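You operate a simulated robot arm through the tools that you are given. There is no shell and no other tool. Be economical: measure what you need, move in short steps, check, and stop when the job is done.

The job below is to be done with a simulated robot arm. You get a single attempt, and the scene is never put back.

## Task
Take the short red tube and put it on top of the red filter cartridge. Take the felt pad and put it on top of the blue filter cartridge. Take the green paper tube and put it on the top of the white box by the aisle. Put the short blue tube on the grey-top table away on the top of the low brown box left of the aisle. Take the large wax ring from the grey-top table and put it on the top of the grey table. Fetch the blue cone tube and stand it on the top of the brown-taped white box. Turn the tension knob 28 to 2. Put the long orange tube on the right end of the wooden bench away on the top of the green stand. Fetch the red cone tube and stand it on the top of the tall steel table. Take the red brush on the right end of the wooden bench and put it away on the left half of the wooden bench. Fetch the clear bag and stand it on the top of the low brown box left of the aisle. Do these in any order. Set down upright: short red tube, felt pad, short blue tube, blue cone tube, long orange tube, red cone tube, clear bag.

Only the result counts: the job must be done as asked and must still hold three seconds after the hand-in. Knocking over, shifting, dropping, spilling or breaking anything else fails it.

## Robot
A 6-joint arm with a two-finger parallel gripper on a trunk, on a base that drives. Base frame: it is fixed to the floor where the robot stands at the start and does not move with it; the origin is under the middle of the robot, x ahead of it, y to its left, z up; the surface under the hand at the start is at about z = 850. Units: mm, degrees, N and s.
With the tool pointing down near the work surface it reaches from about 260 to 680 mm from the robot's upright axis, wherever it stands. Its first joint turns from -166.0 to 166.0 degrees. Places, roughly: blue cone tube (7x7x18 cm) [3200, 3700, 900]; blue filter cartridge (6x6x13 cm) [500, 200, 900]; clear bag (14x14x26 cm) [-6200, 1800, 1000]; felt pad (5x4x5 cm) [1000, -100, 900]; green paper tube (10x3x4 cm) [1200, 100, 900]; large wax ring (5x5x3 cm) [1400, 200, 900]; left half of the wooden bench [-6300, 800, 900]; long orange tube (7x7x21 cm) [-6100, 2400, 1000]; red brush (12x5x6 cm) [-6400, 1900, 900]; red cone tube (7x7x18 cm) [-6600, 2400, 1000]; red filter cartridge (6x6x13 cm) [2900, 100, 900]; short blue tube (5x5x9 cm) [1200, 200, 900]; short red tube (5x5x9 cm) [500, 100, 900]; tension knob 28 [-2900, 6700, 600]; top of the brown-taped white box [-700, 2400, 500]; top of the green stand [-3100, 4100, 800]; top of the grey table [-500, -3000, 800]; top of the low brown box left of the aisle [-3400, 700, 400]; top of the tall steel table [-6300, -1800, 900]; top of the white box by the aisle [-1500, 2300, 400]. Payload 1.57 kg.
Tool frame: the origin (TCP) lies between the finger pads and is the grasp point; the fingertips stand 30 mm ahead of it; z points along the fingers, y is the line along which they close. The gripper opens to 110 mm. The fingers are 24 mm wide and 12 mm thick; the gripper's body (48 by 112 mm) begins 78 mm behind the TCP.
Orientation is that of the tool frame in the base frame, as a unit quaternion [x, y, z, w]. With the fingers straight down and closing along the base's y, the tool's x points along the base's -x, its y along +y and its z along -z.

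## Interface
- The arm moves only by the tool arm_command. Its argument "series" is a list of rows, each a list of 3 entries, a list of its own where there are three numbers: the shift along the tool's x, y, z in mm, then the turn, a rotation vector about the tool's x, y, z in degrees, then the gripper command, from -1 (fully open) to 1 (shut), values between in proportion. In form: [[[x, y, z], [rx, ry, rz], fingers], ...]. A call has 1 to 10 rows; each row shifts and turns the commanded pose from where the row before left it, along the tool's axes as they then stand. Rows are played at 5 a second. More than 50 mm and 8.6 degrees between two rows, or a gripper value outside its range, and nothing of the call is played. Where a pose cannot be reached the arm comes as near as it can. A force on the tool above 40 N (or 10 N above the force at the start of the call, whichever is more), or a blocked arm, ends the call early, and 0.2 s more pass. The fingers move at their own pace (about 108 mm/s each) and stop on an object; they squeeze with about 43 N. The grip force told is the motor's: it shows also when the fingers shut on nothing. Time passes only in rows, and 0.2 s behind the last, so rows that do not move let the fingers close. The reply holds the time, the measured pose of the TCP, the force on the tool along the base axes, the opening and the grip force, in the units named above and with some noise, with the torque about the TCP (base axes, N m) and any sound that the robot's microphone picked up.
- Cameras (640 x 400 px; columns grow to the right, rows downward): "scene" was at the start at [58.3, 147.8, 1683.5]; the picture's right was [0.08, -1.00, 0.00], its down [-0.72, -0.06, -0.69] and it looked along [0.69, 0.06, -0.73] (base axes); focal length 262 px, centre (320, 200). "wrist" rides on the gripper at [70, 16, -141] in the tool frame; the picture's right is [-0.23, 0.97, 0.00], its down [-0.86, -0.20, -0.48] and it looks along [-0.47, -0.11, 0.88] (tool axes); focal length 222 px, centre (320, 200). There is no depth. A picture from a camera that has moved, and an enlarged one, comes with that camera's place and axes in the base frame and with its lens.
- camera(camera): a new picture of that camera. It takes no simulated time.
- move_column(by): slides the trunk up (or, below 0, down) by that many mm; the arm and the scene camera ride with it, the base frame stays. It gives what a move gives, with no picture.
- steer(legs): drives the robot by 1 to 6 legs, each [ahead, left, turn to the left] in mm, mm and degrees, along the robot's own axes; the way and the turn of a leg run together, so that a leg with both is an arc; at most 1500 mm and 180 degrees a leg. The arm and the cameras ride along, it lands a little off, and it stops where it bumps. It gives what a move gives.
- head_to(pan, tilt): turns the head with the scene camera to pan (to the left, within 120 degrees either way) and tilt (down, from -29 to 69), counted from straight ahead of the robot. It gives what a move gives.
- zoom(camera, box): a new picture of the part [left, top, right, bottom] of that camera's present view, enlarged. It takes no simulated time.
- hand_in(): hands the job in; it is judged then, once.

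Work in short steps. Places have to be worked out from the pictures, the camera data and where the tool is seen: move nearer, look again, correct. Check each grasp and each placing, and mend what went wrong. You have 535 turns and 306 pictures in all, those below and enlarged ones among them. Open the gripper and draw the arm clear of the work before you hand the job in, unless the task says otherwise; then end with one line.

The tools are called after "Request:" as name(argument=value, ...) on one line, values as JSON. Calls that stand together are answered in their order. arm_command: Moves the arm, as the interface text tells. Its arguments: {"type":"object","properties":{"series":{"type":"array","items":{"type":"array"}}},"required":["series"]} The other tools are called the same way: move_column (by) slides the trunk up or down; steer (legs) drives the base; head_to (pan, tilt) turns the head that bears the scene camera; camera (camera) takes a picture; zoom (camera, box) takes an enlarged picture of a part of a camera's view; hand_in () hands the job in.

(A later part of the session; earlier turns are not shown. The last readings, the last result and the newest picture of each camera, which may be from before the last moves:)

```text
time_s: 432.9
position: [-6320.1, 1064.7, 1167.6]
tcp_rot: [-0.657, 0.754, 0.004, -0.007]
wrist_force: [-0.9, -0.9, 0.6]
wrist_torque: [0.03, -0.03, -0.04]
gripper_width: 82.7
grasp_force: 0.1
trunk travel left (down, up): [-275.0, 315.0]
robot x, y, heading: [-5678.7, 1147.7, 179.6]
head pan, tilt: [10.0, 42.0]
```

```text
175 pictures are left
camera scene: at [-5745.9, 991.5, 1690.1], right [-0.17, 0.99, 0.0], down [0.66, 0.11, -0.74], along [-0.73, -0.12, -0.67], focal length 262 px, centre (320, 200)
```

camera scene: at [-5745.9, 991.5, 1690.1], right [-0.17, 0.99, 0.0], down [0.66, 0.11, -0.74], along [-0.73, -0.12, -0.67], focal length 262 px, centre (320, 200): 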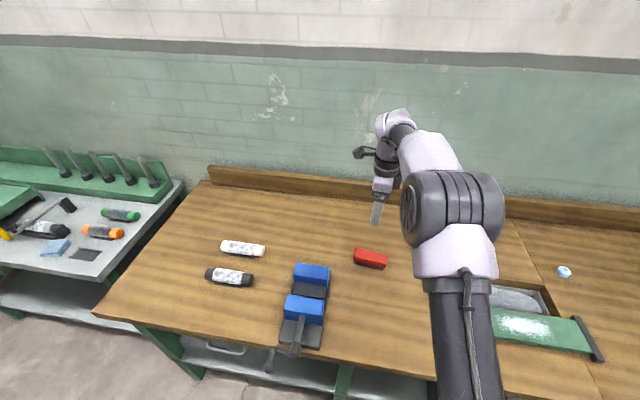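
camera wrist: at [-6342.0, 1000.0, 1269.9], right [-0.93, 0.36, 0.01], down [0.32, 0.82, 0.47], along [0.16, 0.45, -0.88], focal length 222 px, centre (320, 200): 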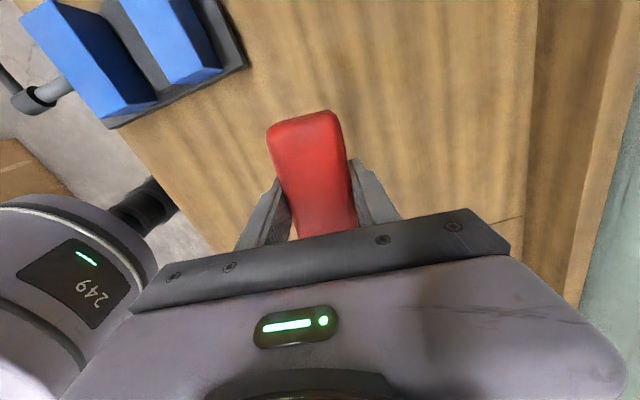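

The brush lies upright on the left half. I unwind the gripper, fold in and drive round to the north end of the bench for the red cone.

Request:
arm_command(series=[[[0, 0, -8], [0, 0, -8.5], -0.5], [[0, 0, -8], [0, 0, -8.5], -0.5], [[0, 0, -8], [0, 0, -8.5], -0.5], [[0, 0, -8], [0, 0, -8.5], -0.5], [[0, 0, -8], [0, 0, -8.5], -0.5], [[0, 0, -8], [0, 0, -8.5], -0.5], [[0, 0, -8], [0, 0, -8.5], -0.5], [[0, 0, -8], [0, 0, -8.5], -0.5], [[0, 0, -8], [0, 0, -8.5], -0.5], [[0, 0, 0], [0, 0, -8.5], -0.5]])

Request:
arm_command(series=[[[0, 0, 0], [0, 0, -8.5], -0.5], [[0, 0, 0], [0, 0, -4], -0.5], [[45, 0, 0], [0, 0, 0], -0.5], [[45, 0, 0], [0, 0, 0], -0.5], [[45, 0, 0], [0, 0, 0], -0.5], [[45, 0, 0], [0, 0, 0], -0.5], [[40, 0, 0], [0, 0, 0], -0.5]])

Request:
steer(legs=[[-150, 0, 0.4], [0, -1450, 0], [0, -400, 0]])

Request:
head_to(pan=0, tilt=35)

Request:
camera(camera="scene")

```text
time_s: 435.1
position: [-6316.9, 1066.6, 1239.7]
tcp_rot: [0.994, -0.111, -0.007, 0.002]
wrist_force: [-0.1, 0.5, 0.1]
wrist_torque: [0.0, -0.02, -0.04]
gripper_width: 82.7
grasp_force: 0.1
trunk travel left (down, up): [-275.0, 315.0]
robot x, y, heading: [-5685.1, 1143.8, 179.6]
head pan, tilt: [10.0, 42.0]
```

```text
time_s: 436.7
position: [-6096.5, 1065.9, 1236.7]
tcp_rot: [1.0, -0.004, -0.009, 0.001]
wrist_force: [0.5, 0.1, 0.2]
wrist_torque: [0.0, 0.02, -0.03]
gripper_width: 82.5
grasp_force: 0.0
trunk travel left (down, up): [-275.0, 315.0]
robot x, y, heading: [-5685.9, 1143.3, 179.8]
head pan, tilt: [10.0, 42.0]
```

```text
time_s: 447.0
position: [-5971.4, 2923.7, 1237.4]
tcp_rot: [1.0, 0.011, -0.008, 0.002]
wrist_force: [0.5, 0.4, 0.9]
wrist_torque: [0.02, -0.06, 0.0]
gripper_width: 82.4
grasp_force: 0.1
trunk travel left (down, up): [-275.0, 315.0]
robot x, y, heading: [-5560.7, 3016.3, -179.0]
head pan, tilt: [10.0, 42.0]
```

```text
time_s: 447.8
position: [-5970.8, 2922.7, 1237.7]
tcp_rot: [1.0, 0.01, -0.008, 0.001]
wrist_force: [0.2, 0.2, 0.4]
wrist_torque: [-0.02, 0.02, 0.01]
gripper_width: 82.4
grasp_force: 0.0
trunk travel left (down, up): [-275.0, 315.0]
robot x, y, heading: [-5556.0, 3017.4, -178.7]
head pan, tilt: [0.0, 35.0]
```

```text
174 pictures are left
camera scene: at [-5623.5, 2873.1, 1700.5], right [-0.02, 1.0, 0.0], down [0.57, 0.01, -0.82], along [-0.82, -0.02, -0.57], focal length 262 px, centre (320, 200)
```

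scene: 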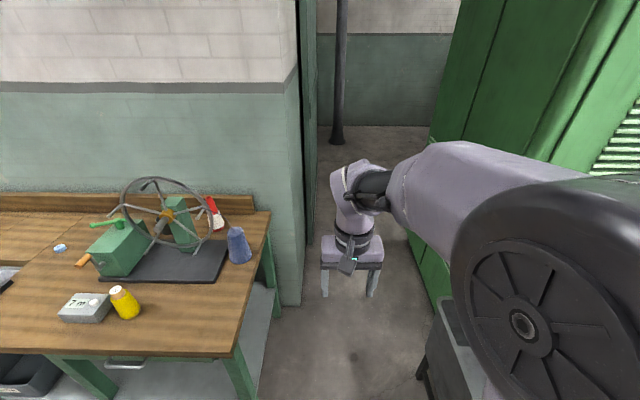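

The passage north of the bench (y 2600–3430) is open; wall corner at (-6741, 2700). I turn to face south here first, then slide west.

Request:
steer(legs=[[0, 0, 88.7], [0, -900, 0]])

Request:
head_to(pan=0, tilt=45)

Request:
camera(camera="scene")

Request:
camera(camera="wrist")

```text
time_s: 456.3
position: [-6362.9, 2582.9, 1235.7]
tcp_rot: [0.701, 0.713, -0.004, 0.006]
wrist_force: [0.0, -0.4, 0.1]
wrist_torque: [0.02, -0.02, 0.01]
gripper_width: 82.6
grasp_force: 0.0
trunk travel left (down, up): [-275.0, 315.0]
robot x, y, heading: [-6451.0, 2998.3, -89.0]
head pan, tilt: [0.0, 35.0]
```

```text
time_s: 457.0
position: [-6362.0, 2583.6, 1237.9]
tcp_rot: [0.701, 0.713, -0.005, 0.007]
wrist_force: [-0.4, -0.4, -0.1]
wrist_torque: [-0.02, 0.01, 0.02]
gripper_width: 82.3
grasp_force: 0.0
trunk travel left (down, up): [-275.0, 315.0]
robot x, y, heading: [-6450.7, 3000.1, -88.9]
head pan, tilt: [0.0, 45.0]
```

```text
173 pictures are left
camera scene: at [-6311.3, 2939.7, 1685.8], right [-1.0, -0.02, 0.0], down [-0.01, 0.71, -0.71], along [0.01, -0.71, -0.71], focal length 262 px, centre (320, 200)
```

scene: 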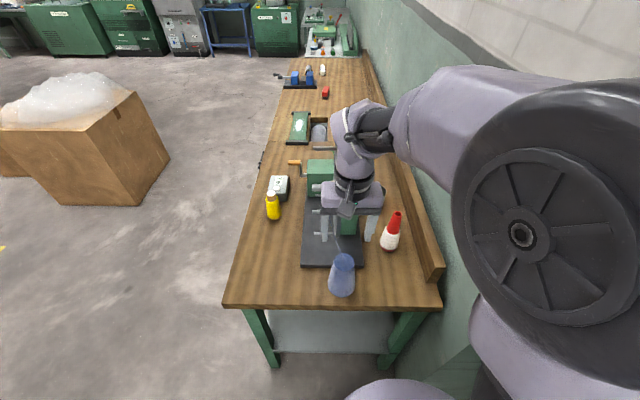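

```text
172 pictures are left
camera wrist: at [-6347.9, 2656.1, 1377.0], right [0.98, -0.21, 0.01], down [-0.19, -0.85, 0.49], along [-0.1, -0.48, -0.87], focal length 222 px, centre (320, 200)
```

wrist: 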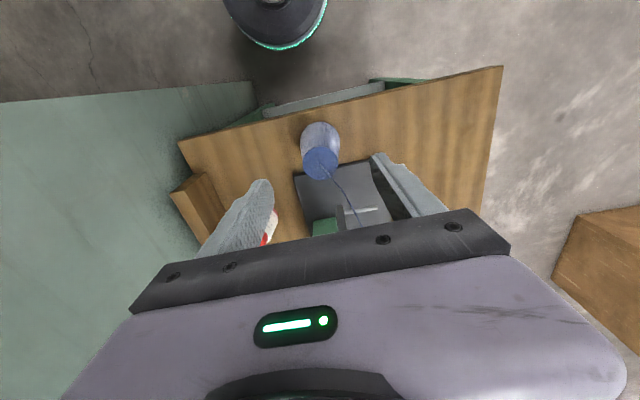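

The red cone stands near (-6565, 2358), close behind the reel. I move the arm aside (east) to see both clearly.

Request:
arm_command(series=[[[0, 45, 0], [0, 0, 0], -0.5], [[0, 45, 0], [0, 0, 0], -0.5], [[0, 45, -10], [0, 0, 0], -0.5], [[0, 45, -10], [0, 0, 0], -0.5], [[0, 0, 0], [0, 0, 0], -0.5]])

Request:
zoom(camera="scene", box=[240, 120, 480, 320])

Request:
camera(camera="wrist")

```text
time_s: 458.2
position: [-6182.2, 2585.4, 1257.9]
tcp_rot: [0.702, 0.712, -0.004, 0.007]
wrist_force: [0.0, -1.0, 0.4]
wrist_torque: [0.01, 0.0, 0.0]
gripper_width: 82.3
grasp_force: 0.1
trunk travel left (down, up): [-275.0, 315.0]
robot x, y, heading: [-6449.4, 2993.6, -89.3]
head pan, tilt: [0.0, 45.0]
```

```text
2.00 times, centred on (360, 220) of scene
camera zoom: at [-6312.2, 2939.9, 1685.8], right [-1.0, -0.02, 0.0], down [-0.01, 0.71, -0.71], along [0.01, -0.71, -0.71], focal length 523 px, centre (240, 160)
```

zoom: 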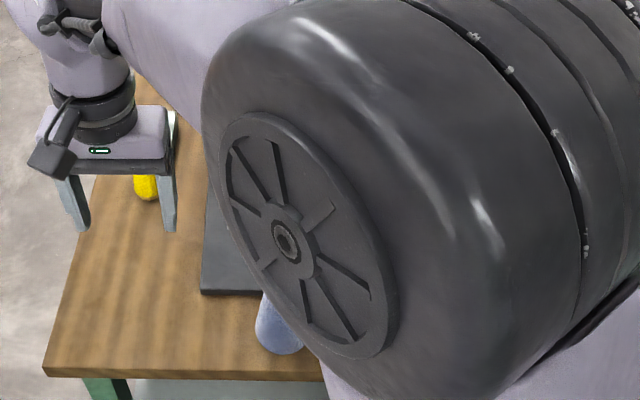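

```text
170 pictures are left
camera wrist: at [-6167.6, 2658.5, 1397.8], right [0.98, -0.21, 0.01], down [-0.19, -0.85, 0.49], along [-0.1, -0.48, -0.87], focal length 222 px, centre (320, 200)
```

wrist: 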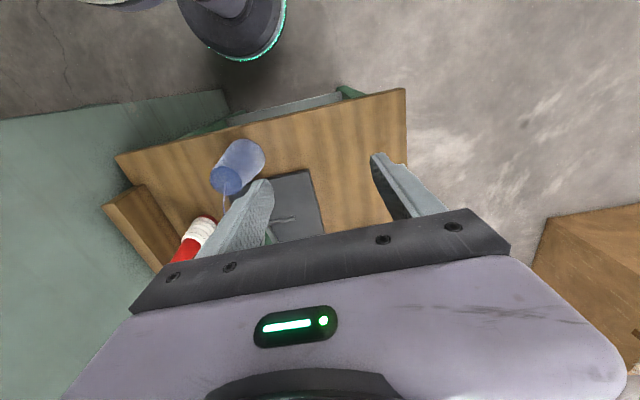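

The elbow blocks the view; I move the arm back west and retract instead.

Request:
arm_command(series=[[[0, -45, 0], [0, 0, 0], -0.5], [[0, -45, 0], [0, 0, 0], -0.5], [[0, -45, 0], [0, 0, 0], -0.5], [[0, -45, 0], [0, 0, 0], -0.5], [[40, -20, 0], [0, 0, 0], -0.5], [[40, -20, 0], [0, 0, 0], -0.5], [[0, 0, 0], [0, 0, 0], -0.5]])

Request:
zoom(camera="scene", box=[240, 120, 480, 320])

Request:
camera(camera="wrist")

```text
time_s: 459.8
position: [-6400.7, 2662.9, 1253.1]
tcp_rot: [0.702, 0.712, -0.003, 0.004]
wrist_force: [0.0, -0.2, -0.2]
wrist_torque: [0.03, 0.01, -0.01]
gripper_width: 82.6
grasp_force: 0.0
trunk travel left (down, up): [-275.0, 315.0]
robot x, y, heading: [-6453.2, 2998.7, -89.0]
head pan, tilt: [0.0, 45.0]
```

```text
2.00 times, centred on (360, 220) of scene
camera zoom: at [-6329.2, 2938.6, 1689.9], right [-0.98, 0.2, 0.0], down [0.13, 0.66, -0.74], along [-0.15, -0.73, -0.67], focal length 523 px, centre (240, 160)
```

zoom: 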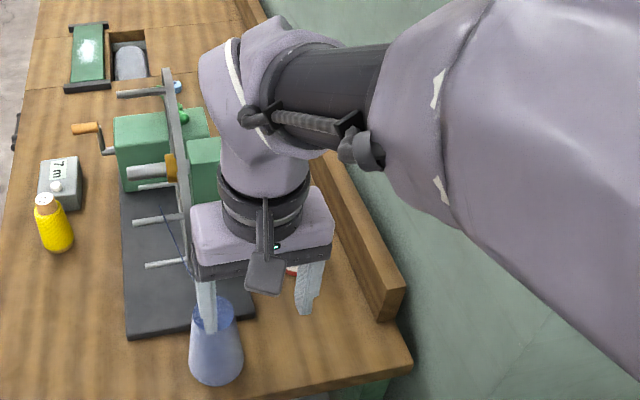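

```text
168 pictures are left
camera wrist: at [-6386.8, 2735.3, 1393.1], right [0.98, -0.21, 0.0], down [-0.19, -0.85, 0.49], along [-0.1, -0.48, -0.87], focal length 222 px, centre (320, 200)
```

wrist: 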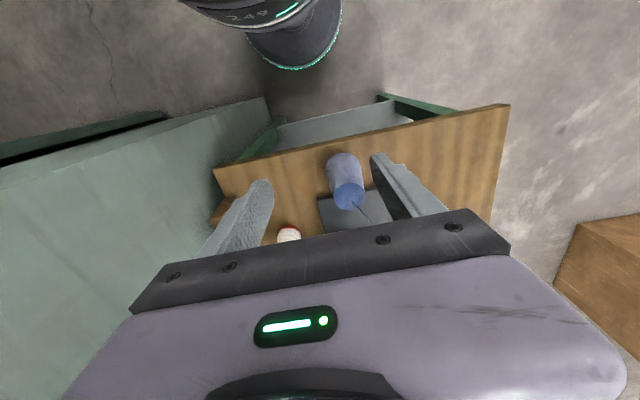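

The reel wheel lies in the plane x ≈ -6358, well clear of the cone (x ≈ -6565). I drive 130 mm nearer and bring the tool over the cone at height.

Request:
steer(legs=[[130, 0, -1]])

Request:
arm_command(series=[[[0, -45, 0], [0, 0, 0], -1], [[0, -45, 0], [0, 0, 0], -1], [[-20, -40, 0], [0, 0, 0], -1], [[-40, -20, 0], [0, 0, 0], -1], [[-45, 0, 0], [0, 0, 0], -1], [[-35, 0, 0], [0, 0, 0], -1], [[0, 0, 0], [0, 0, 0], -1]])

Request:
camera(camera="wrist")

Request:
camera(camera="scene")

```text
time_s: 461.1
position: [-6405.2, 2530.2, 1253.5]
tcp_rot: [0.708, 0.707, -0.004, 0.005]
wrist_force: [-0.9, -1.1, 0.6]
wrist_torque: [0.04, 0.01, -0.04]
gripper_width: 82.5
grasp_force: 0.2
trunk travel left (down, up): [-275.0, 315.0]
robot x, y, heading: [-6448.5, 2867.9, -90.0]
head pan, tilt: [0.0, 45.0]
```

```text
time_s: 462.7
position: [-6554.9, 2391.4, 1255.3]
tcp_rot: [0.707, 0.707, -0.004, 0.006]
wrist_force: [-0.5, -0.5, -0.4]
wrist_torque: [-0.01, 0.01, 0.0]
gripper_width: 110.2
grasp_force: 0.1
trunk travel left (down, up): [-275.0, 315.0]
robot x, y, heading: [-6449.4, 2869.9, -89.9]
head pan, tilt: [0.0, 45.0]
```

```text
167 pictures are left
camera wrist: at [-6539.2, 2463.7, 1396.3], right [0.97, -0.23, 0.0], down [-0.2, -0.85, 0.49], along [-0.11, -0.48, -0.87], focal length 222 px, centre (320, 200)
```

wrist: 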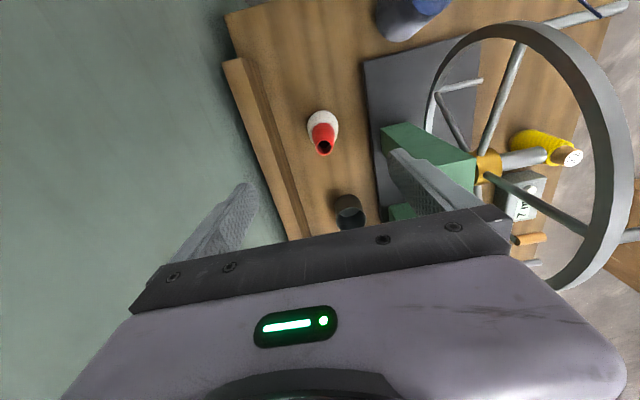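

```text
166 pictures are left
camera scene: at [-6311.1, 2807.3, 1685.8], right [-1.0, 0.0, 0.0], down [0.0, 0.71, -0.71], along [0.0, -0.71, -0.71], focal length 262 px, centre (320, 200)
```

scene: 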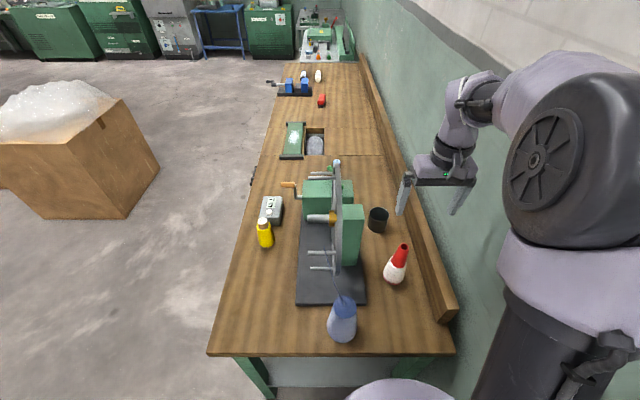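

Now clear: cone axis at (-6554, 2371), top ≈ 1062. I shift 20 mm forward and descend to just above it for a check.

Request:
arm_command(series=[[[-20, 0, 20], [0.8, 0, 0], -1], [[0, 0, 45], [0, 0, 0], -1], [[0, 0, 45], [0, 0, 0], -1], [[0, 0, 25], [0, 0, 0], -1], [[0, 0, 0], [0, 0, 0], -1]])

Request:
zoom(camera="wrist", box=[190, 60, 450, 240])

Request:
zoom(camera="scene", box=[320, 190, 480, 310])

```text
time_s: 463.9
position: [-6555.9, 2369.5, 1119.1]
tcp_rot: [0.708, 0.706, -0.009, 0.001]
wrist_force: [0.6, 0.0, 0.0]
wrist_torque: [0.03, 0.0, -0.03]
gripper_width: 110.2
grasp_force: 0.1
trunk travel left (down, up): [-275.0, 315.0]
robot x, y, heading: [-6452.0, 2869.0, -89.9]
head pan, tilt: [0.0, 45.0]
```

```text
2.22 times, centred on (320, 150) of wrist
camera zoom: at [-6538.6, 2441.6, 1260.1], right [0.97, -0.23, -0.01], down [-0.19, -0.85, 0.49], along [-0.12, -0.48, -0.87], focal length 494 px, centre (320, 311)
```

zoom: 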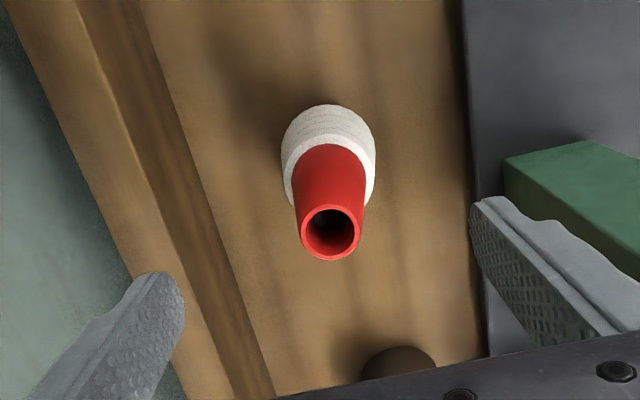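

```text
3.33 times, centred on (400, 250) of scene
camera zoom: at [-6311.2, 2806.7, 1685.7], right [-1.0, 0.0, 0.0], down [0.0, 0.71, -0.71], along [0.0, -0.71, -0.71], focal length 872 px, centre (53, 33)
```

zoom: 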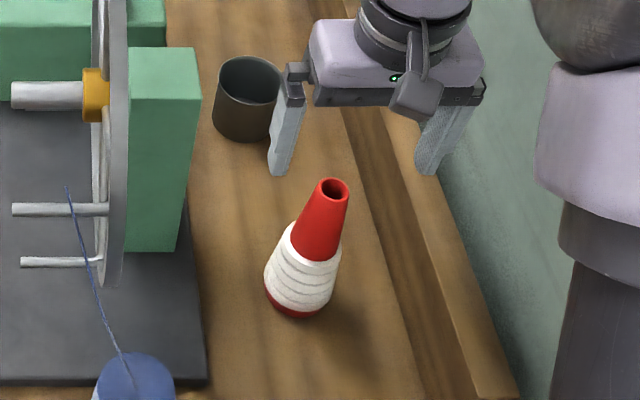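

Centred. I correct the tilt, narrow the fingers and descend to TCP 990, then close.

Request:
arm_command(series=[[[0, 0, 0], [-0.6, 0.8, 0], -0.45], [[0, 2, 45], [0, 0, 0], -0.45], [[0, 0, 45], [0, 0, 0], -0.45], [[0, 0, 30], [0, 0, 0], -0.45], [[0, 0, 8], [0, 0, 0], -0.45], [[0, 0, 0], [0, 0, 0], 1], [[0, 0, 0], [0, 0, 0], 1], [[0, 0, 0], [0, 0, 0], 1]])

Request:
zoom(camera="scene", box=[320, 190, 480, 310])

```text
time_s: 465.7
position: [-6555.5, 2370.7, 991.7]
tcp_rot: [0.707, 0.707, 0.0, 0.0]
wrist_force: [-0.1, -0.2, 0.5]
wrist_torque: [-0.02, 0.04, -0.01]
gripper_width: 43.9
grasp_force: 42.6
trunk travel left (down, up): [-275.0, 315.0]
robot x, y, heading: [-6449.6, 2869.4, -89.8]
head pan, tilt: [0.0, 45.0]
```

```text
3.33 times, centred on (400, 250) of scene
camera zoom: at [-6311.2, 2806.5, 1685.7], right [-1.0, 0.0, 0.0], down [0.0, 0.71, -0.71], along [0.0, -0.71, -0.71], focal length 872 px, centre (53, 33)
```

zoom: 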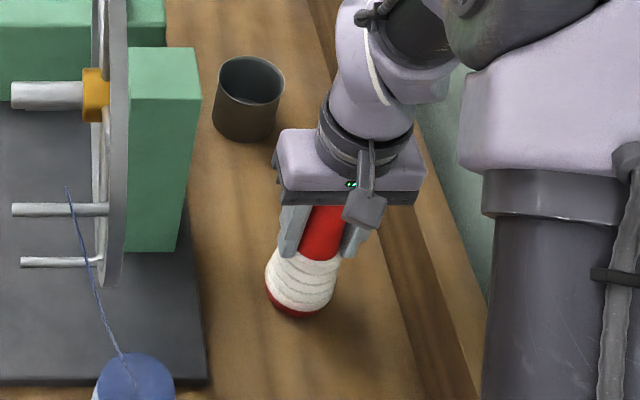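

Gripped. I lift to ~1240, back out, slide east, then drive south along x ≈ -5450.

Request:
arm_command(series=[[[0, 0, -20], [0, 0, 0], 1], [[0, 0, -45], [0, 0, 0], 1], [[0, 0, -45], [0, 0, 0], 1], [[0, 0, -45], [0, 0, 0], 1], [[0, 0, -45], [0, 0, 0], 1], [[0, 0, -45], [0, 0, 0], 1], [[0, 0, 0], [0, 0, 0], 1]])

Request:
camera(camera="wrist")

Request:
steer(legs=[[-130, 0, 0], [0, 1000, 0], [1450, 0, 0]])

Request:
head_to(pan=-20, tilt=20)

Request:
camera(camera="scene")

Request:
camera(camera="wrist")

```text
time_s: 467.3
position: [-6556.3, 2369.5, 1239.3]
tcp_rot: [0.708, 0.706, 0.0, 0.0]
wrist_force: [0.4, 0.3, -0.6]
wrist_torque: [0.03, -0.01, 0.02]
gripper_width: 43.5
grasp_force: 43.0
trunk travel left (down, up): [-275.0, 315.0]
robot x, y, heading: [-6448.6, 2869.0, -89.9]
head pan, tilt: [0.0, 45.0]
```

```text
162 pictures are left
camera wrist: at [-6539.5, 2440.5, 1380.3], right [0.97, -0.23, 0.0], down [-0.2, -0.85, 0.48], along [-0.11, -0.47, -0.88], focal length 222 px, centre (320, 200)
```

wrist: 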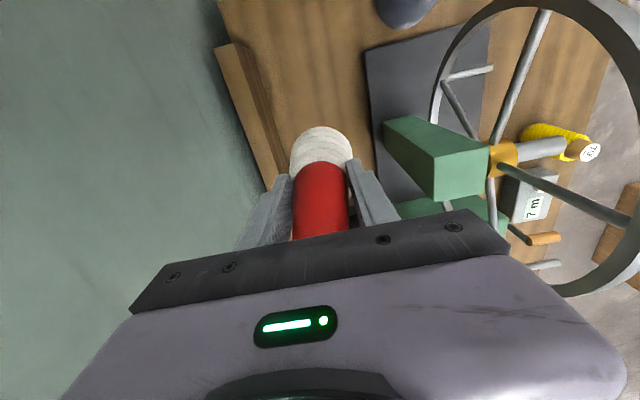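

```text
time_s: 480.2
position: [-5556.9, 1026.9, 1238.4]
tcp_rot: [0.705, 0.709, -0.001, -0.001]
wrist_force: [0.3, 0.1, -1.1]
wrist_torque: [-0.01, 0.0, 0.02]
gripper_width: 43.4
grasp_force: 43.1
trunk travel left (down, up): [-275.0, 315.0]
robot x, y, heading: [-5456.1, 1522.8, -89.8]
head pan, tilt: [0.0, 45.0]
```

```text
time_s: 481.1
position: [-5558.4, 1026.6, 1239.2]
tcp_rot: [0.706, 0.709, 0.0, 0.0]
wrist_force: [-0.1, 0.6, -0.4]
wrist_torque: [0.01, 0.01, 0.01]
gripper_width: 43.3
grasp_force: 43.1
trunk travel left (down, up): [-275.0, 315.0]
robot x, y, heading: [-5454.4, 1525.7, -89.6]
head pan, tilt: [-20.0, 20.0]
```

```text
161 pictures are left
camera scene: at [-5348.1, 1457.7, 1724.3], right [-0.94, 0.34, 0.0], down [0.12, 0.32, -0.94], along [-0.32, -0.88, -0.34], focal length 262 px, centre (320, 200)
```

scene: 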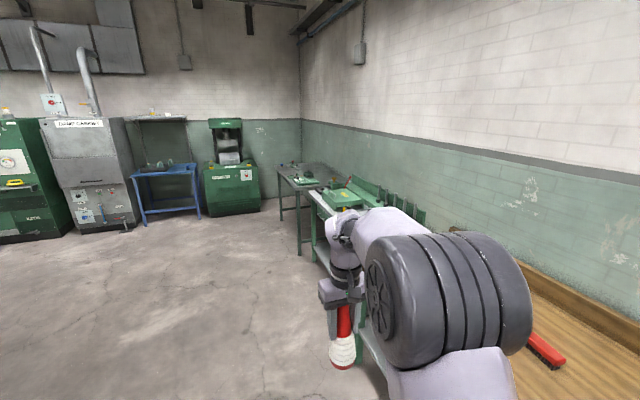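

```text
160 pictures are left
camera wrist: at [-5542.7, 1097.1, 1379.9], right [0.97, -0.22, 0.0], down [-0.2, -0.86, 0.48], along [-0.11, -0.47, -0.88], focal length 222 px, centre (320, 200)
```

wrist: 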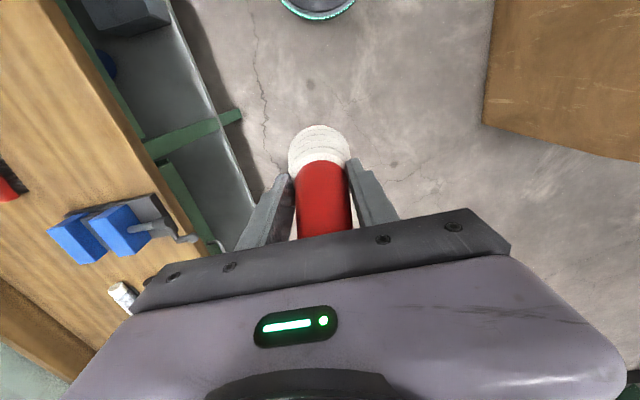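

Held firmly. The steel table is the last along the wall (front x ≈ -6060, y -2250…-1230). I drive south to y ≈ -1550 and turn west.

Request:
steer(legs=[[1450, 0, 0], [1450, 0, 0], [150, 0, 0], [0, 0, -90]])

Request:
head_to(pan=10, tilt=38)

Request:
camera(camera="scene")

Request:
camera(camera="wrist")

```text
time_s: 499.8
position: [-5983.9, -1364.5, 1239.5]
tcp_rot: [1.0, -0.023, 0.0, -0.002]
wrist_force: [-0.2, 0.3, -0.3]
wrist_torque: [0.0, -0.01, -0.02]
gripper_width: 43.1
grasp_force: 42.8
trunk travel left (down, up): [-275.0, 315.0]
robot x, y, heading: [-5491.6, -1493.0, 177.4]
head pan, tilt: [-20.0, 20.0]
```

```text
time_s: 500.8
position: [-5982.8, -1363.5, 1239.5]
tcp_rot: [1.0, -0.023, 0.0, -0.001]
wrist_force: [0.4, 0.1, 0.1]
wrist_torque: [-0.01, 0.0, 0.01]
gripper_width: 43.1
grasp_force: 42.9
trunk travel left (down, up): [-275.0, 315.0]
robot x, y, heading: [-5491.4, -1491.2, 177.6]
head pan, tilt: [10.0, 38.0]
```

```text
159 pictures are left
camera scene: at [-5565.3, -1642.4, 1696.0], right [-0.13, 0.99, 0.0], down [0.61, 0.08, -0.79], along [-0.78, -0.1, -0.62], focal length 262 px, centre (320, 200)
```

scene: 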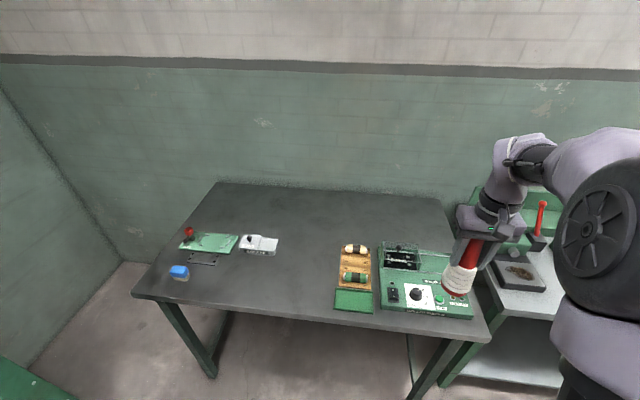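

```text
158 pictures are left
camera wrist: at [-5914.7, -1383.0, 1380.0], right [-0.27, -0.96, 0.0], down [-0.85, 0.24, 0.48], along [-0.46, 0.13, -0.88], focal length 222 px, centre (320, 200)
```

wrist: 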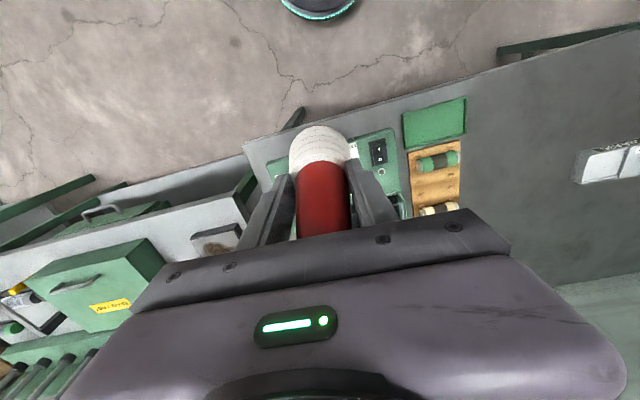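

The steel table has a free middle area; I aim for about (-6180, -1790). I shift left and approach.

Request:
steer(legs=[[0, 340, 2.4], [180, 0, 0]])

Request:
head_to(pan=5, tilt=45)

Request:
camera(camera="scene")

Request:
camera(camera="wrist")

```text
time_s: 504.1
position: [-6173.7, -1731.3, 1239.0]
tcp_rot: [1.0, -0.001, 0.001, -0.002]
wrist_force: [-0.4, 0.1, -0.2]
wrist_torque: [-0.01, -0.06, 0.03]
gripper_width: 43.1
grasp_force: 43.3
trunk travel left (down, up): [-275.0, 315.0]
robot x, y, heading: [-5675.0, -1838.8, -180.1]
head pan, tilt: [10.0, 38.0]
```

```text
time_s: 504.8
position: [-6173.2, -1730.3, 1237.5]
tcp_rot: [1.0, 0.0, -0.001, 0.0]
wrist_force: [0.0, 0.1, -0.5]
wrist_torque: [-0.01, 0.02, -0.02]
gripper_width: 43.0
grasp_force: 43.3
trunk travel left (down, up): [-275.0, 315.0]
robot x, y, heading: [-5675.6, -1839.2, -180.2]
head pan, tilt: [5.0, 45.0]
```

```text
157 pictures are left
camera scene: at [-5738.9, -1983.2, 1685.8], right [-0.09, 1.0, 0.0], down [0.7, 0.06, -0.71], along [-0.7, -0.06, -0.71], focal length 262 px, centre (320, 200)
```

scene: 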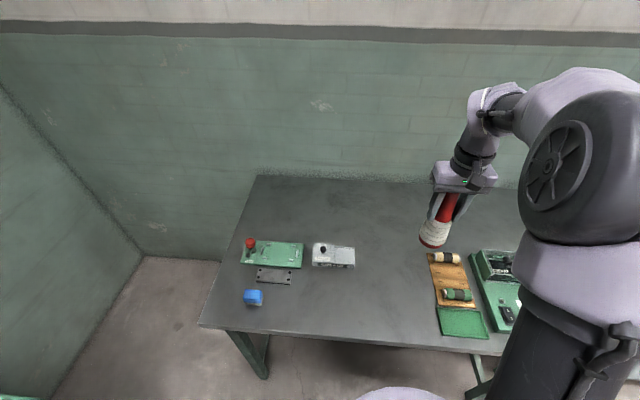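

```text
156 pictures are left
camera wrist: at [-6103.5, -1747.3, 1380.0], right [-0.23, -0.97, 0.0], down [-0.85, 0.2, 0.48], along [-0.47, 0.11, -0.88], focal length 222 px, centre (320, 200)
```

wrist: 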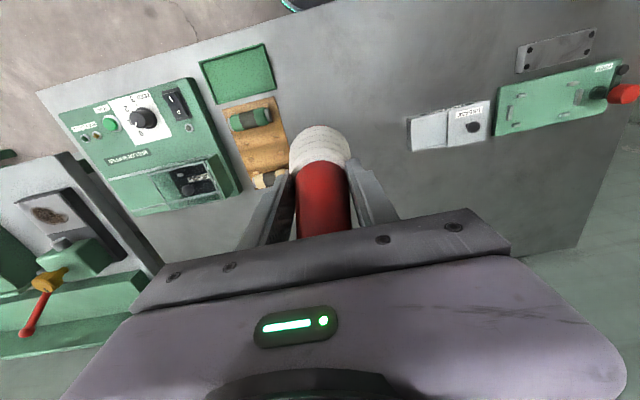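

Free spot confirmed at (-6173, -1785). I shift 55 mm and lower to near the surface.

Request:
arm_command(series=[[[0, 28, 0], [0, 0, 0], 1], [[0, 27, 20], [0, 0, 0], 1], [[0, 0, 45], [0, 0, 0], 1], [[0, 0, 45], [0, 0, 0], 1], [[0, 0, 45], [0, 0, 0], 1], [[0, 0, 25], [0, 0, 0], 1], [[0, 0, 0], [0, 0, 0], 1]])

Request:
zoom(camera="scene", box=[310, 170, 490, 330])

```text
time_s: 506.4
position: [-6172.6, -1786.1, 1057.6]
tcp_rot: [1.0, 0.0, 0.0, -0.001]
wrist_force: [0.4, -0.5, -0.2]
wrist_torque: [0.01, -0.01, 0.02]
gripper_width: 43.2
grasp_force: 42.5
trunk travel left (down, up): [-275.0, 315.0]
robot x, y, heading: [-5673.8, -1838.6, -179.9]
head pan, tilt: [5.0, 45.0]
```

```text
2.50 times, centred on (400, 250) of scene
camera zoom: at [-5739.1, -1983.2, 1685.7], right [-0.09, 1.0, 0.0], down [0.7, 0.06, -0.71], along [-0.7, -0.06, -0.71], focal length 654 px, centre (120, 75)
```

zoom: 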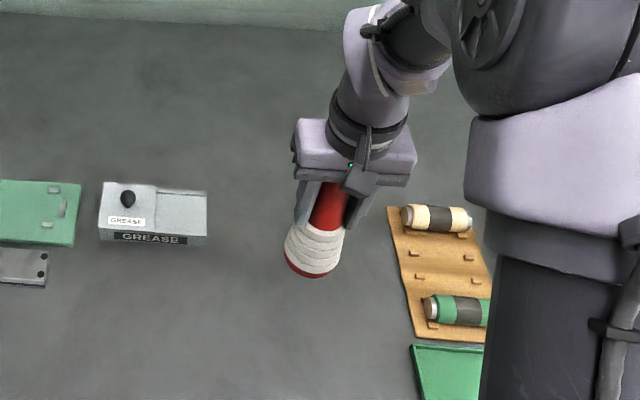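

Clear all round. Lowering to contact in small steps.

Request:
arm_command(series=[[[0, 0, 25], [0, 0, 0], 1], [[0, 0, 12], [0, 0, 0], 1], [[0, 0, 6], [0, 0, 0], 1], [[0, 0, 5], [0, 0, 0], 1], [[0, 0, 5], [0, 0, 0], 1], [[0, 0, 5], [0, 0, 0], 1], [[0, 0, 5], [0, 0, 0], 1], [[0, 0, 5], [0, 0, 0], 1], [[0, 0, 5], [0, 0, 0], 1], [[0, 0, 5], [0, 0, 0], 1]])

```text
time_s: 508.3
position: [-6173.5, -1784.1, 994.5]
tcp_rot: [1.0, 0.0, -0.005, -0.001]
wrist_force: [6.5, 1.1, 27.0]
wrist_torque: [-0.09, 0.04, -0.09]
gripper_width: 43.0
grasp_force: 43.0
trunk travel left (down, up): [-275.0, 315.0]
robot x, y, heading: [-5675.3, -1838.2, -180.2]
head pan, tilt: [5.0, 45.0]
stopped in row 9: the force on the tool passed its limit at 48 N (the readings are from after the stop); the commanded pose is now the measured one
```

Contact. I ease up 2 mm, release, and rise.

Request:
arm_command(series=[[[0, 0, -2], [0, 0, 0], 1], [[0, 0, 0], [0, 0, 0], 0.1], [[0, 0, 0], [0, 0, 0], -0.1], [[0, 0, 0], [0, 0, 0], -0.4], [[0, 0, -20], [0, 0, 0], -0.4], [[0, 0, -45], [0, 0, 0], -0.4], [[0, 0, -45], [0, 0, 0], -0.4], [[0, 0, -45], [0, 0, 0], -0.4], [[0, 0, -45], [0, 0, 0], -0.4], [[0, 0, -45], [0, 0, 0], -0.4]])

Request:
zoom(camera="scene", box=[310, 170, 490, 330])

```text
time_s: 510.5
position: [-6172.6, -1788.2, 1238.8]
tcp_rot: [1.0, 0.0, -0.003, -0.002]
wrist_force: [0.0, 0.6, 0.1]
wrist_torque: [-0.03, -0.02, 0.02]
gripper_width: 76.6
grasp_force: 0.1
trunk travel left (down, up): [-275.0, 315.0]
robot x, y, heading: [-5677.6, -1840.2, -180.1]
head pan, tilt: [5.0, 45.0]
```

```text
2.50 times, centred on (400, 250) of scene
camera zoom: at [-5738.4, -1983.4, 1685.7], right [-0.09, 1.0, 0.0], down [0.7, 0.06, -0.71], along [-0.7, -0.06, -0.71], focal length 654 px, centre (120, 75)
```

zoom: 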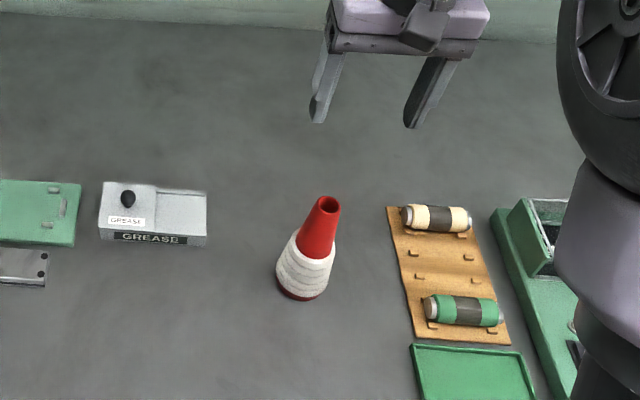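

The red cone stands on the steel table. The rest is at the first table; I back off, turn east, and look along the way.

Request:
arm_command(series=[[[45, 0, 0], [0, 0, 0], 0], [[45, 0, 0], [0, 0, 0], 0]])

Request:
steer(legs=[[-400, 0, 0], [0, 0, 179]])

Request:
head_to(pan=10, tilt=15)

Request:
camera(camera="scene")

```text
time_s: 511.1
position: [-6080.1, -1785.1, 1237.3]
tcp_rot: [1.0, -0.001, -0.003, -0.001]
wrist_force: [1.0, 0.5, -0.5]
wrist_torque: [0.02, 0.05, 0.02]
gripper_width: 55.0
grasp_force: 0.1
trunk travel left (down, up): [-275.0, 315.0]
robot x, y, heading: [-5674.7, -1837.9, -180.1]
head pan, tilt: [5.0, 45.0]
```

```text
time_s: 520.9
position: [-4876.8, -1880.2, 1238.2]
tcp_rot: [-0.007, 1.0, -0.001, 0.003]
wrist_force: [0.7, 0.1, -0.5]
wrist_torque: [-0.02, 0.0, 0.03]
gripper_width: 54.8
grasp_force: 0.0
trunk travel left (down, up): [-275.0, 315.0]
robot x, y, heading: [-5283.4, -1835.6, 0.9]
head pan, tilt: [5.0, 45.0]
```

```text
time_s: 521.9
position: [-4876.4, -1879.8, 1237.5]
tcp_rot: [-0.007, 1.0, -0.001, 0.003]
wrist_force: [-0.9, 0.3, -0.1]
wrist_torque: [0.0, -0.01, -0.01]
gripper_width: 54.9
grasp_force: 0.1
trunk travel left (down, up): [-275.0, 315.0]
robot x, y, heading: [-5280.5, -1832.2, 0.8]
head pan, tilt: [10.0, 15.0]
```

```text
153 pictures are left
camera scene: at [-5213.4, -1677.3, 1732.5], right [0.19, -0.98, 0.0], down [-0.26, -0.05, -0.97], along [0.95, 0.18, -0.26], focal length 262 px, centre (320, 200)
```

scene: 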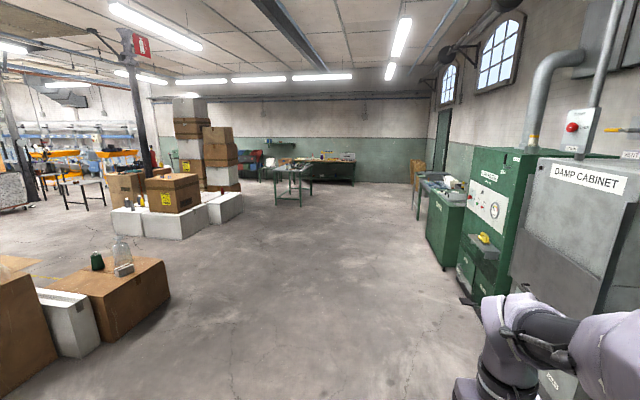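

Open floor all the way to the first table. I drive diagonally to just south-west of it and check.

Request:
steer(legs=[[1450, 320, -0.8], [1450, 320, 0], [1450, 320, 0], [1000, 220, 0]])

Request:
head_to(pan=0, tilt=30)

Request:
camera(camera="scene")

```text
time_s: 547.9
position: [406.1, -571.4, 1238.5]
tcp_rot: [-0.019, 1.0, -0.002, 0.002]
wrist_force: [-0.6, 0.9, -0.2]
wrist_torque: [-0.03, 0.0, -0.03]
gripper_width: 55.0
grasp_force: 0.2
trunk travel left (down, up): [-275.0, 315.0]
robot x, y, heading: [-2.2, -536.2, 2.4]
head pan, tilt: [10.0, 15.0]
```

```text
time_s: 548.6
position: [405.8, -571.6, 1236.4]
tcp_rot: [-0.018, 1.0, 0.0, 0.002]
wrist_force: [0.4, 0.0, -0.3]
wrist_torque: [0.03, -0.03, 0.02]
gripper_width: 55.2
grasp_force: 0.1
trunk travel left (down, up): [-275.0, 315.0]
robot x, y, heading: [-3.5, -536.3, 2.1]
head pan, tilt: [0.0, 30.0]
```

```text
152 pictures are left
camera scene: at [62.5, -393.0, 1708.4], right [0.04, -1.0, 0.0], down [-0.5, -0.02, -0.87], along [0.87, 0.03, -0.5], focal length 262 px, centre (320, 200)
```

scene: 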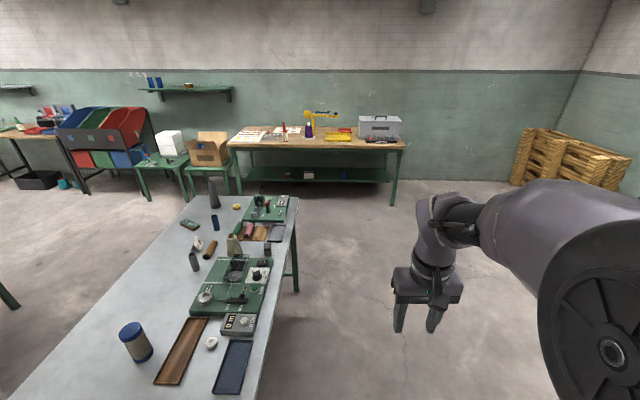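

I zoom on the table to identify the felt pad and the others.

Request:
zoom(camera="scene", box=[170, 180, 310, 340])

```text
2.50 times, centred on (240, 260) of scene
camera zoom: at [62.5, -393.0, 1708.4], right [0.04, -1.0, 0.0], down [-0.5, -0.02, -0.87], along [0.87, 0.03, -0.5], focal length 654 px, centre (520, 50)
```

zoom: 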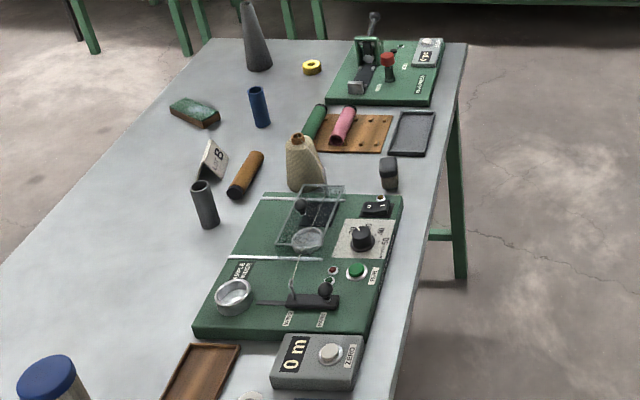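

The felt pad is the small dark block near (1012, -110) by the south edge. I drive along the south side and turn to face the table.

Request:
steer(legs=[[760, -20, -2], [0, 0, 90], [80, 0, 0]])

Request:
head_to(pan=0, tilt=48)

Request:
camera(camera="scene")

Request:
camera(camera="wrist")

```text
time_s: 557.2
position: [807.0, -59.7, 1236.3]
tcp_rot: [0.708, -0.706, 0.0, -0.001]
wrist_force: [0.5, 1.3, 0.2]
wrist_torque: [-0.02, 0.01, -0.01]
gripper_width: 55.0
grasp_force: 0.1
trunk travel left (down, up): [-275.0, 315.0]
robot x, y, heading: [760.7, -460.7, 90.3]
head pan, tilt: [0.0, 30.0]
```

```text
time_s: 558.1
position: [807.8, -61.4, 1237.6]
tcp_rot: [0.709, -0.706, -0.002, -0.003]
wrist_force: [-0.7, -0.1, -0.2]
wrist_torque: [0.01, 0.03, 0.04]
gripper_width: 55.1
grasp_force: 0.0
trunk travel left (down, up): [-275.0, 315.0]
robot x, y, heading: [753.0, -465.8, 90.1]
head pan, tilt: [0.0, 48.0]
```

```text
150 pictures are left
camera scene: at [616.0, -406.0, 1681.6], right [1.0, 0.0, 0.0], down [0.0, -0.74, -0.67], along [0.0, 0.67, -0.74], focal length 262 px, centre (320, 200)
```

scene: 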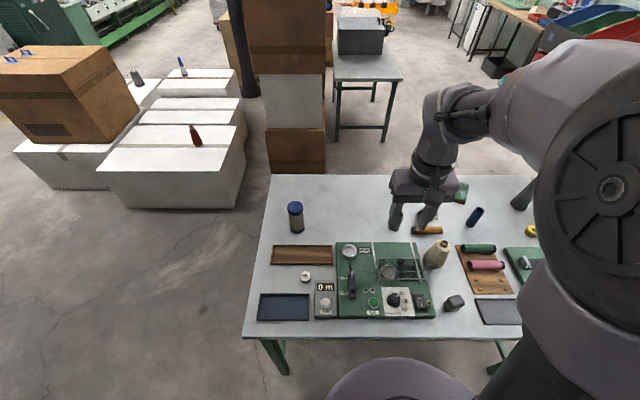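

```text
149 pictures are left
camera wrist: at [790.2, -130.6, 1378.6], right [-0.97, 0.22, 0.0], down [0.2, 0.85, 0.48], along [0.11, 0.47, -0.88], focal length 222 px, centre (320, 200)
```

wrist: 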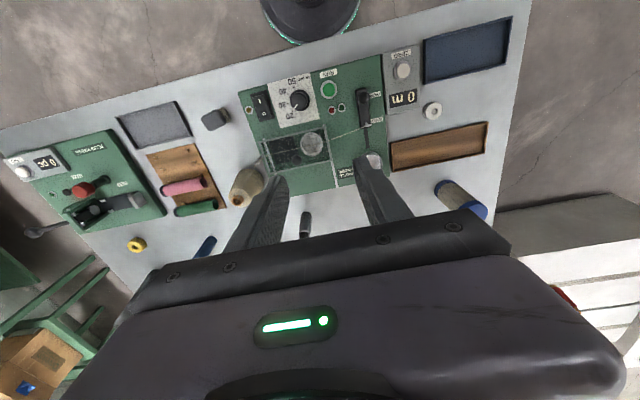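

Felt pad near (1018, -107). I zoom for its orientation.

Request:
zoom(camera="wrist", box=[174, 87, 254, 147])

Request:
zoom(camera="scene", box=[414, 272, 494, 332])

```text
6.67 times, centred on (214, 117) of wrist
camera zoom: at [790.2, -130.6, 1378.6], right [-0.97, 0.22, 0.0], down [0.2, 0.85, 0.48], along [0.11, 0.47, -0.88], focal length 1481 px, centre (1027, 753)
```

zoom: 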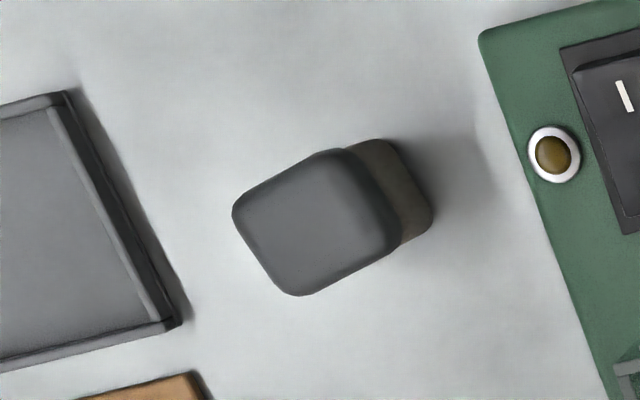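

```text
6.67 times, centred on (454, 302) of scene
camera zoom: at [616.0, -406.0, 1681.6], right [1.0, 0.0, 0.0], down [0.0, -0.74, -0.67], along [0.0, 0.67, -0.74], focal length 1745 px, centre (-573, -480)
```

zoom: 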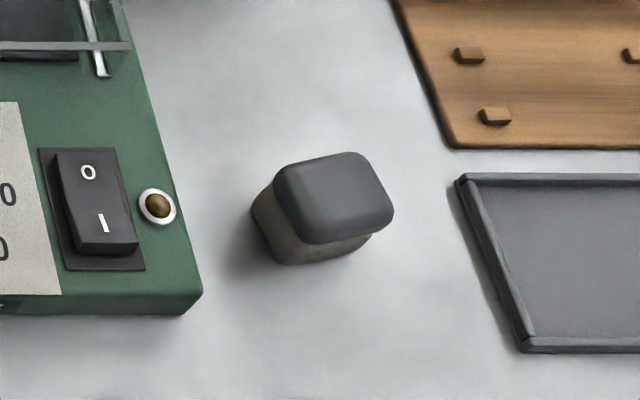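

The pad's sides run at ~30° and ~120°; more room exists along 120°. I move above it and rotate the gripper by 60° to close along that direction.

Request:
arm_command(series=[[[9, -42, 0], [0, 0, 0], -0.4], [[9, -42, 0], [0, 0, 0], -0.4], [[9, -42, 0], [0, 0, 0], -0.4], [[9, -42, 0], [0, 0, 0], -0.4], [[9, -42, 0], [0, 0, 0], -0.4], [[0, 0, 40], [0, 0, 0], -0.4], [[0, 0, 40], [0, 0, 0], -0.4], [[0, 0, 40], [0, 0, 0], -0.4]])

Request:
arm_command(series=[[[0, 0, 10], [0, 0, 8.5], -0.4], [[0, 0, 10], [0, 0, 8.5], -0.4], [[0, 0, 10], [0, 0, 8.5], -0.4], [[0, 0, 10], [0, 0, 8.5], -0.4], [[0, 0, 10], [0, 0, 8.5], -0.4], [[0, 0, 10], [0, 0, 8.5], -0.4], [[0, 0, 0], [0, 0, 8.5], -0.4], [[0, 0, 0], [0, 0, 0], -0.4]])

Request:
camera(camera="wrist")

Request:
zoom(camera="scene", box=[374, 222, 534, 342])

```text
time_s: 559.9
position: [1015.9, -105.6, 1118.3]
tcp_rot: [0.709, -0.705, -0.002, -0.002]
wrist_force: [0.1, -0.7, -0.1]
wrist_torque: [-0.01, 0.01, 0.01]
gripper_width: 76.8
grasp_force: 0.1
trunk travel left (down, up): [-275.0, 315.0]
robot x, y, heading: [757.8, -466.5, 90.5]
head pan, tilt: [0.0, 48.0]
```

```text
time_s: 561.7
position: [1017.8, -104.3, 1058.6]
tcp_rot: [-0.264, 0.965, 0.002, 0.001]
wrist_force: [0.0, -0.1, 0.5]
wrist_torque: [-0.05, 0.01, 0.01]
gripper_width: 77.1
grasp_force: 0.2
trunk travel left (down, up): [-275.0, 315.0]
robot x, y, heading: [756.4, -466.8, 90.2]
head pan, tilt: [0.0, 48.0]
```

```text
146 pictures are left
camera wrist: at [948.3, -125.9, 1199.2], right [-0.3, 0.95, 0.0], down [0.84, 0.26, 0.48], along [0.46, 0.15, -0.88], focal length 222 px, centre (320, 200)
```

wrist: 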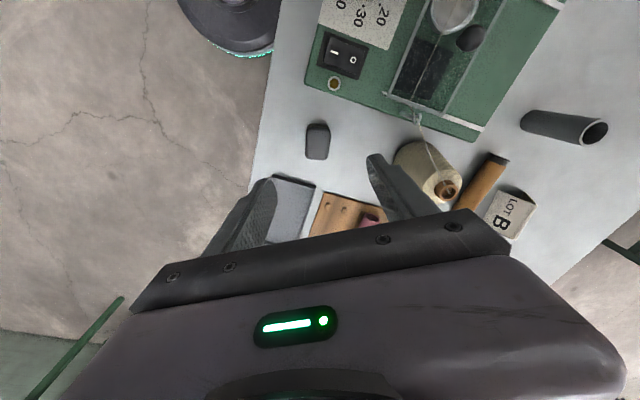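

```text
3.33 times, centred on (454, 282) of scene
camera zoom: at [616.0, -406.0, 1681.5], right [1.0, 0.0, 0.0], down [0.0, -0.74, -0.67], along [0.0, 0.67, -0.74], focal length 872 px, centre (-127, -73)
```

zoom: 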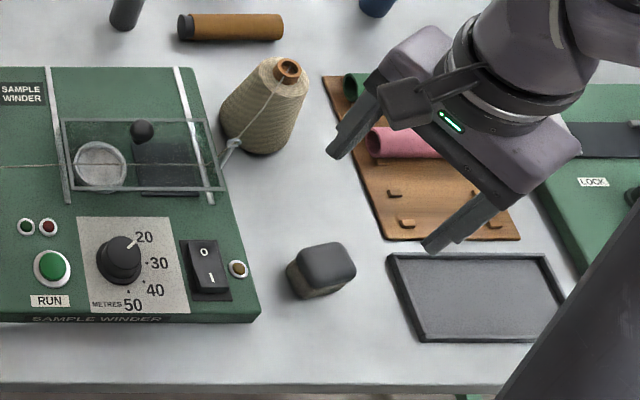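

Position matches. I zoom to check yaw alignment.

Request:
zoom(camera="wrist", box=[267, 100, 367, 180])

```text
5.00 times, centred on (317, 140) of wrist
camera zoom: at [948.3, -125.9, 1199.2], right [-0.3, 0.95, 0.0], down [0.84, 0.26, 0.48], along [0.46, 0.15, -0.88], focal length 1111 px, centre (335, 500)
```

zoom: 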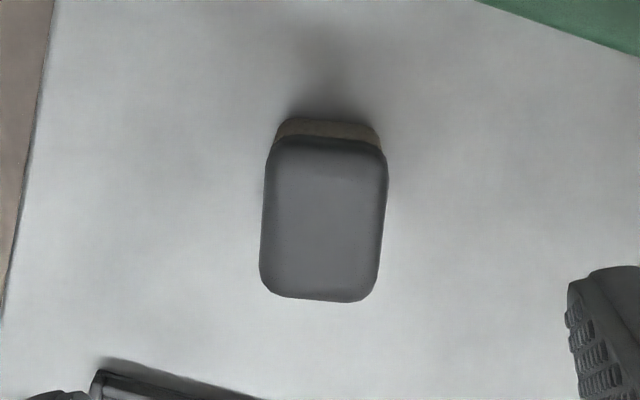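

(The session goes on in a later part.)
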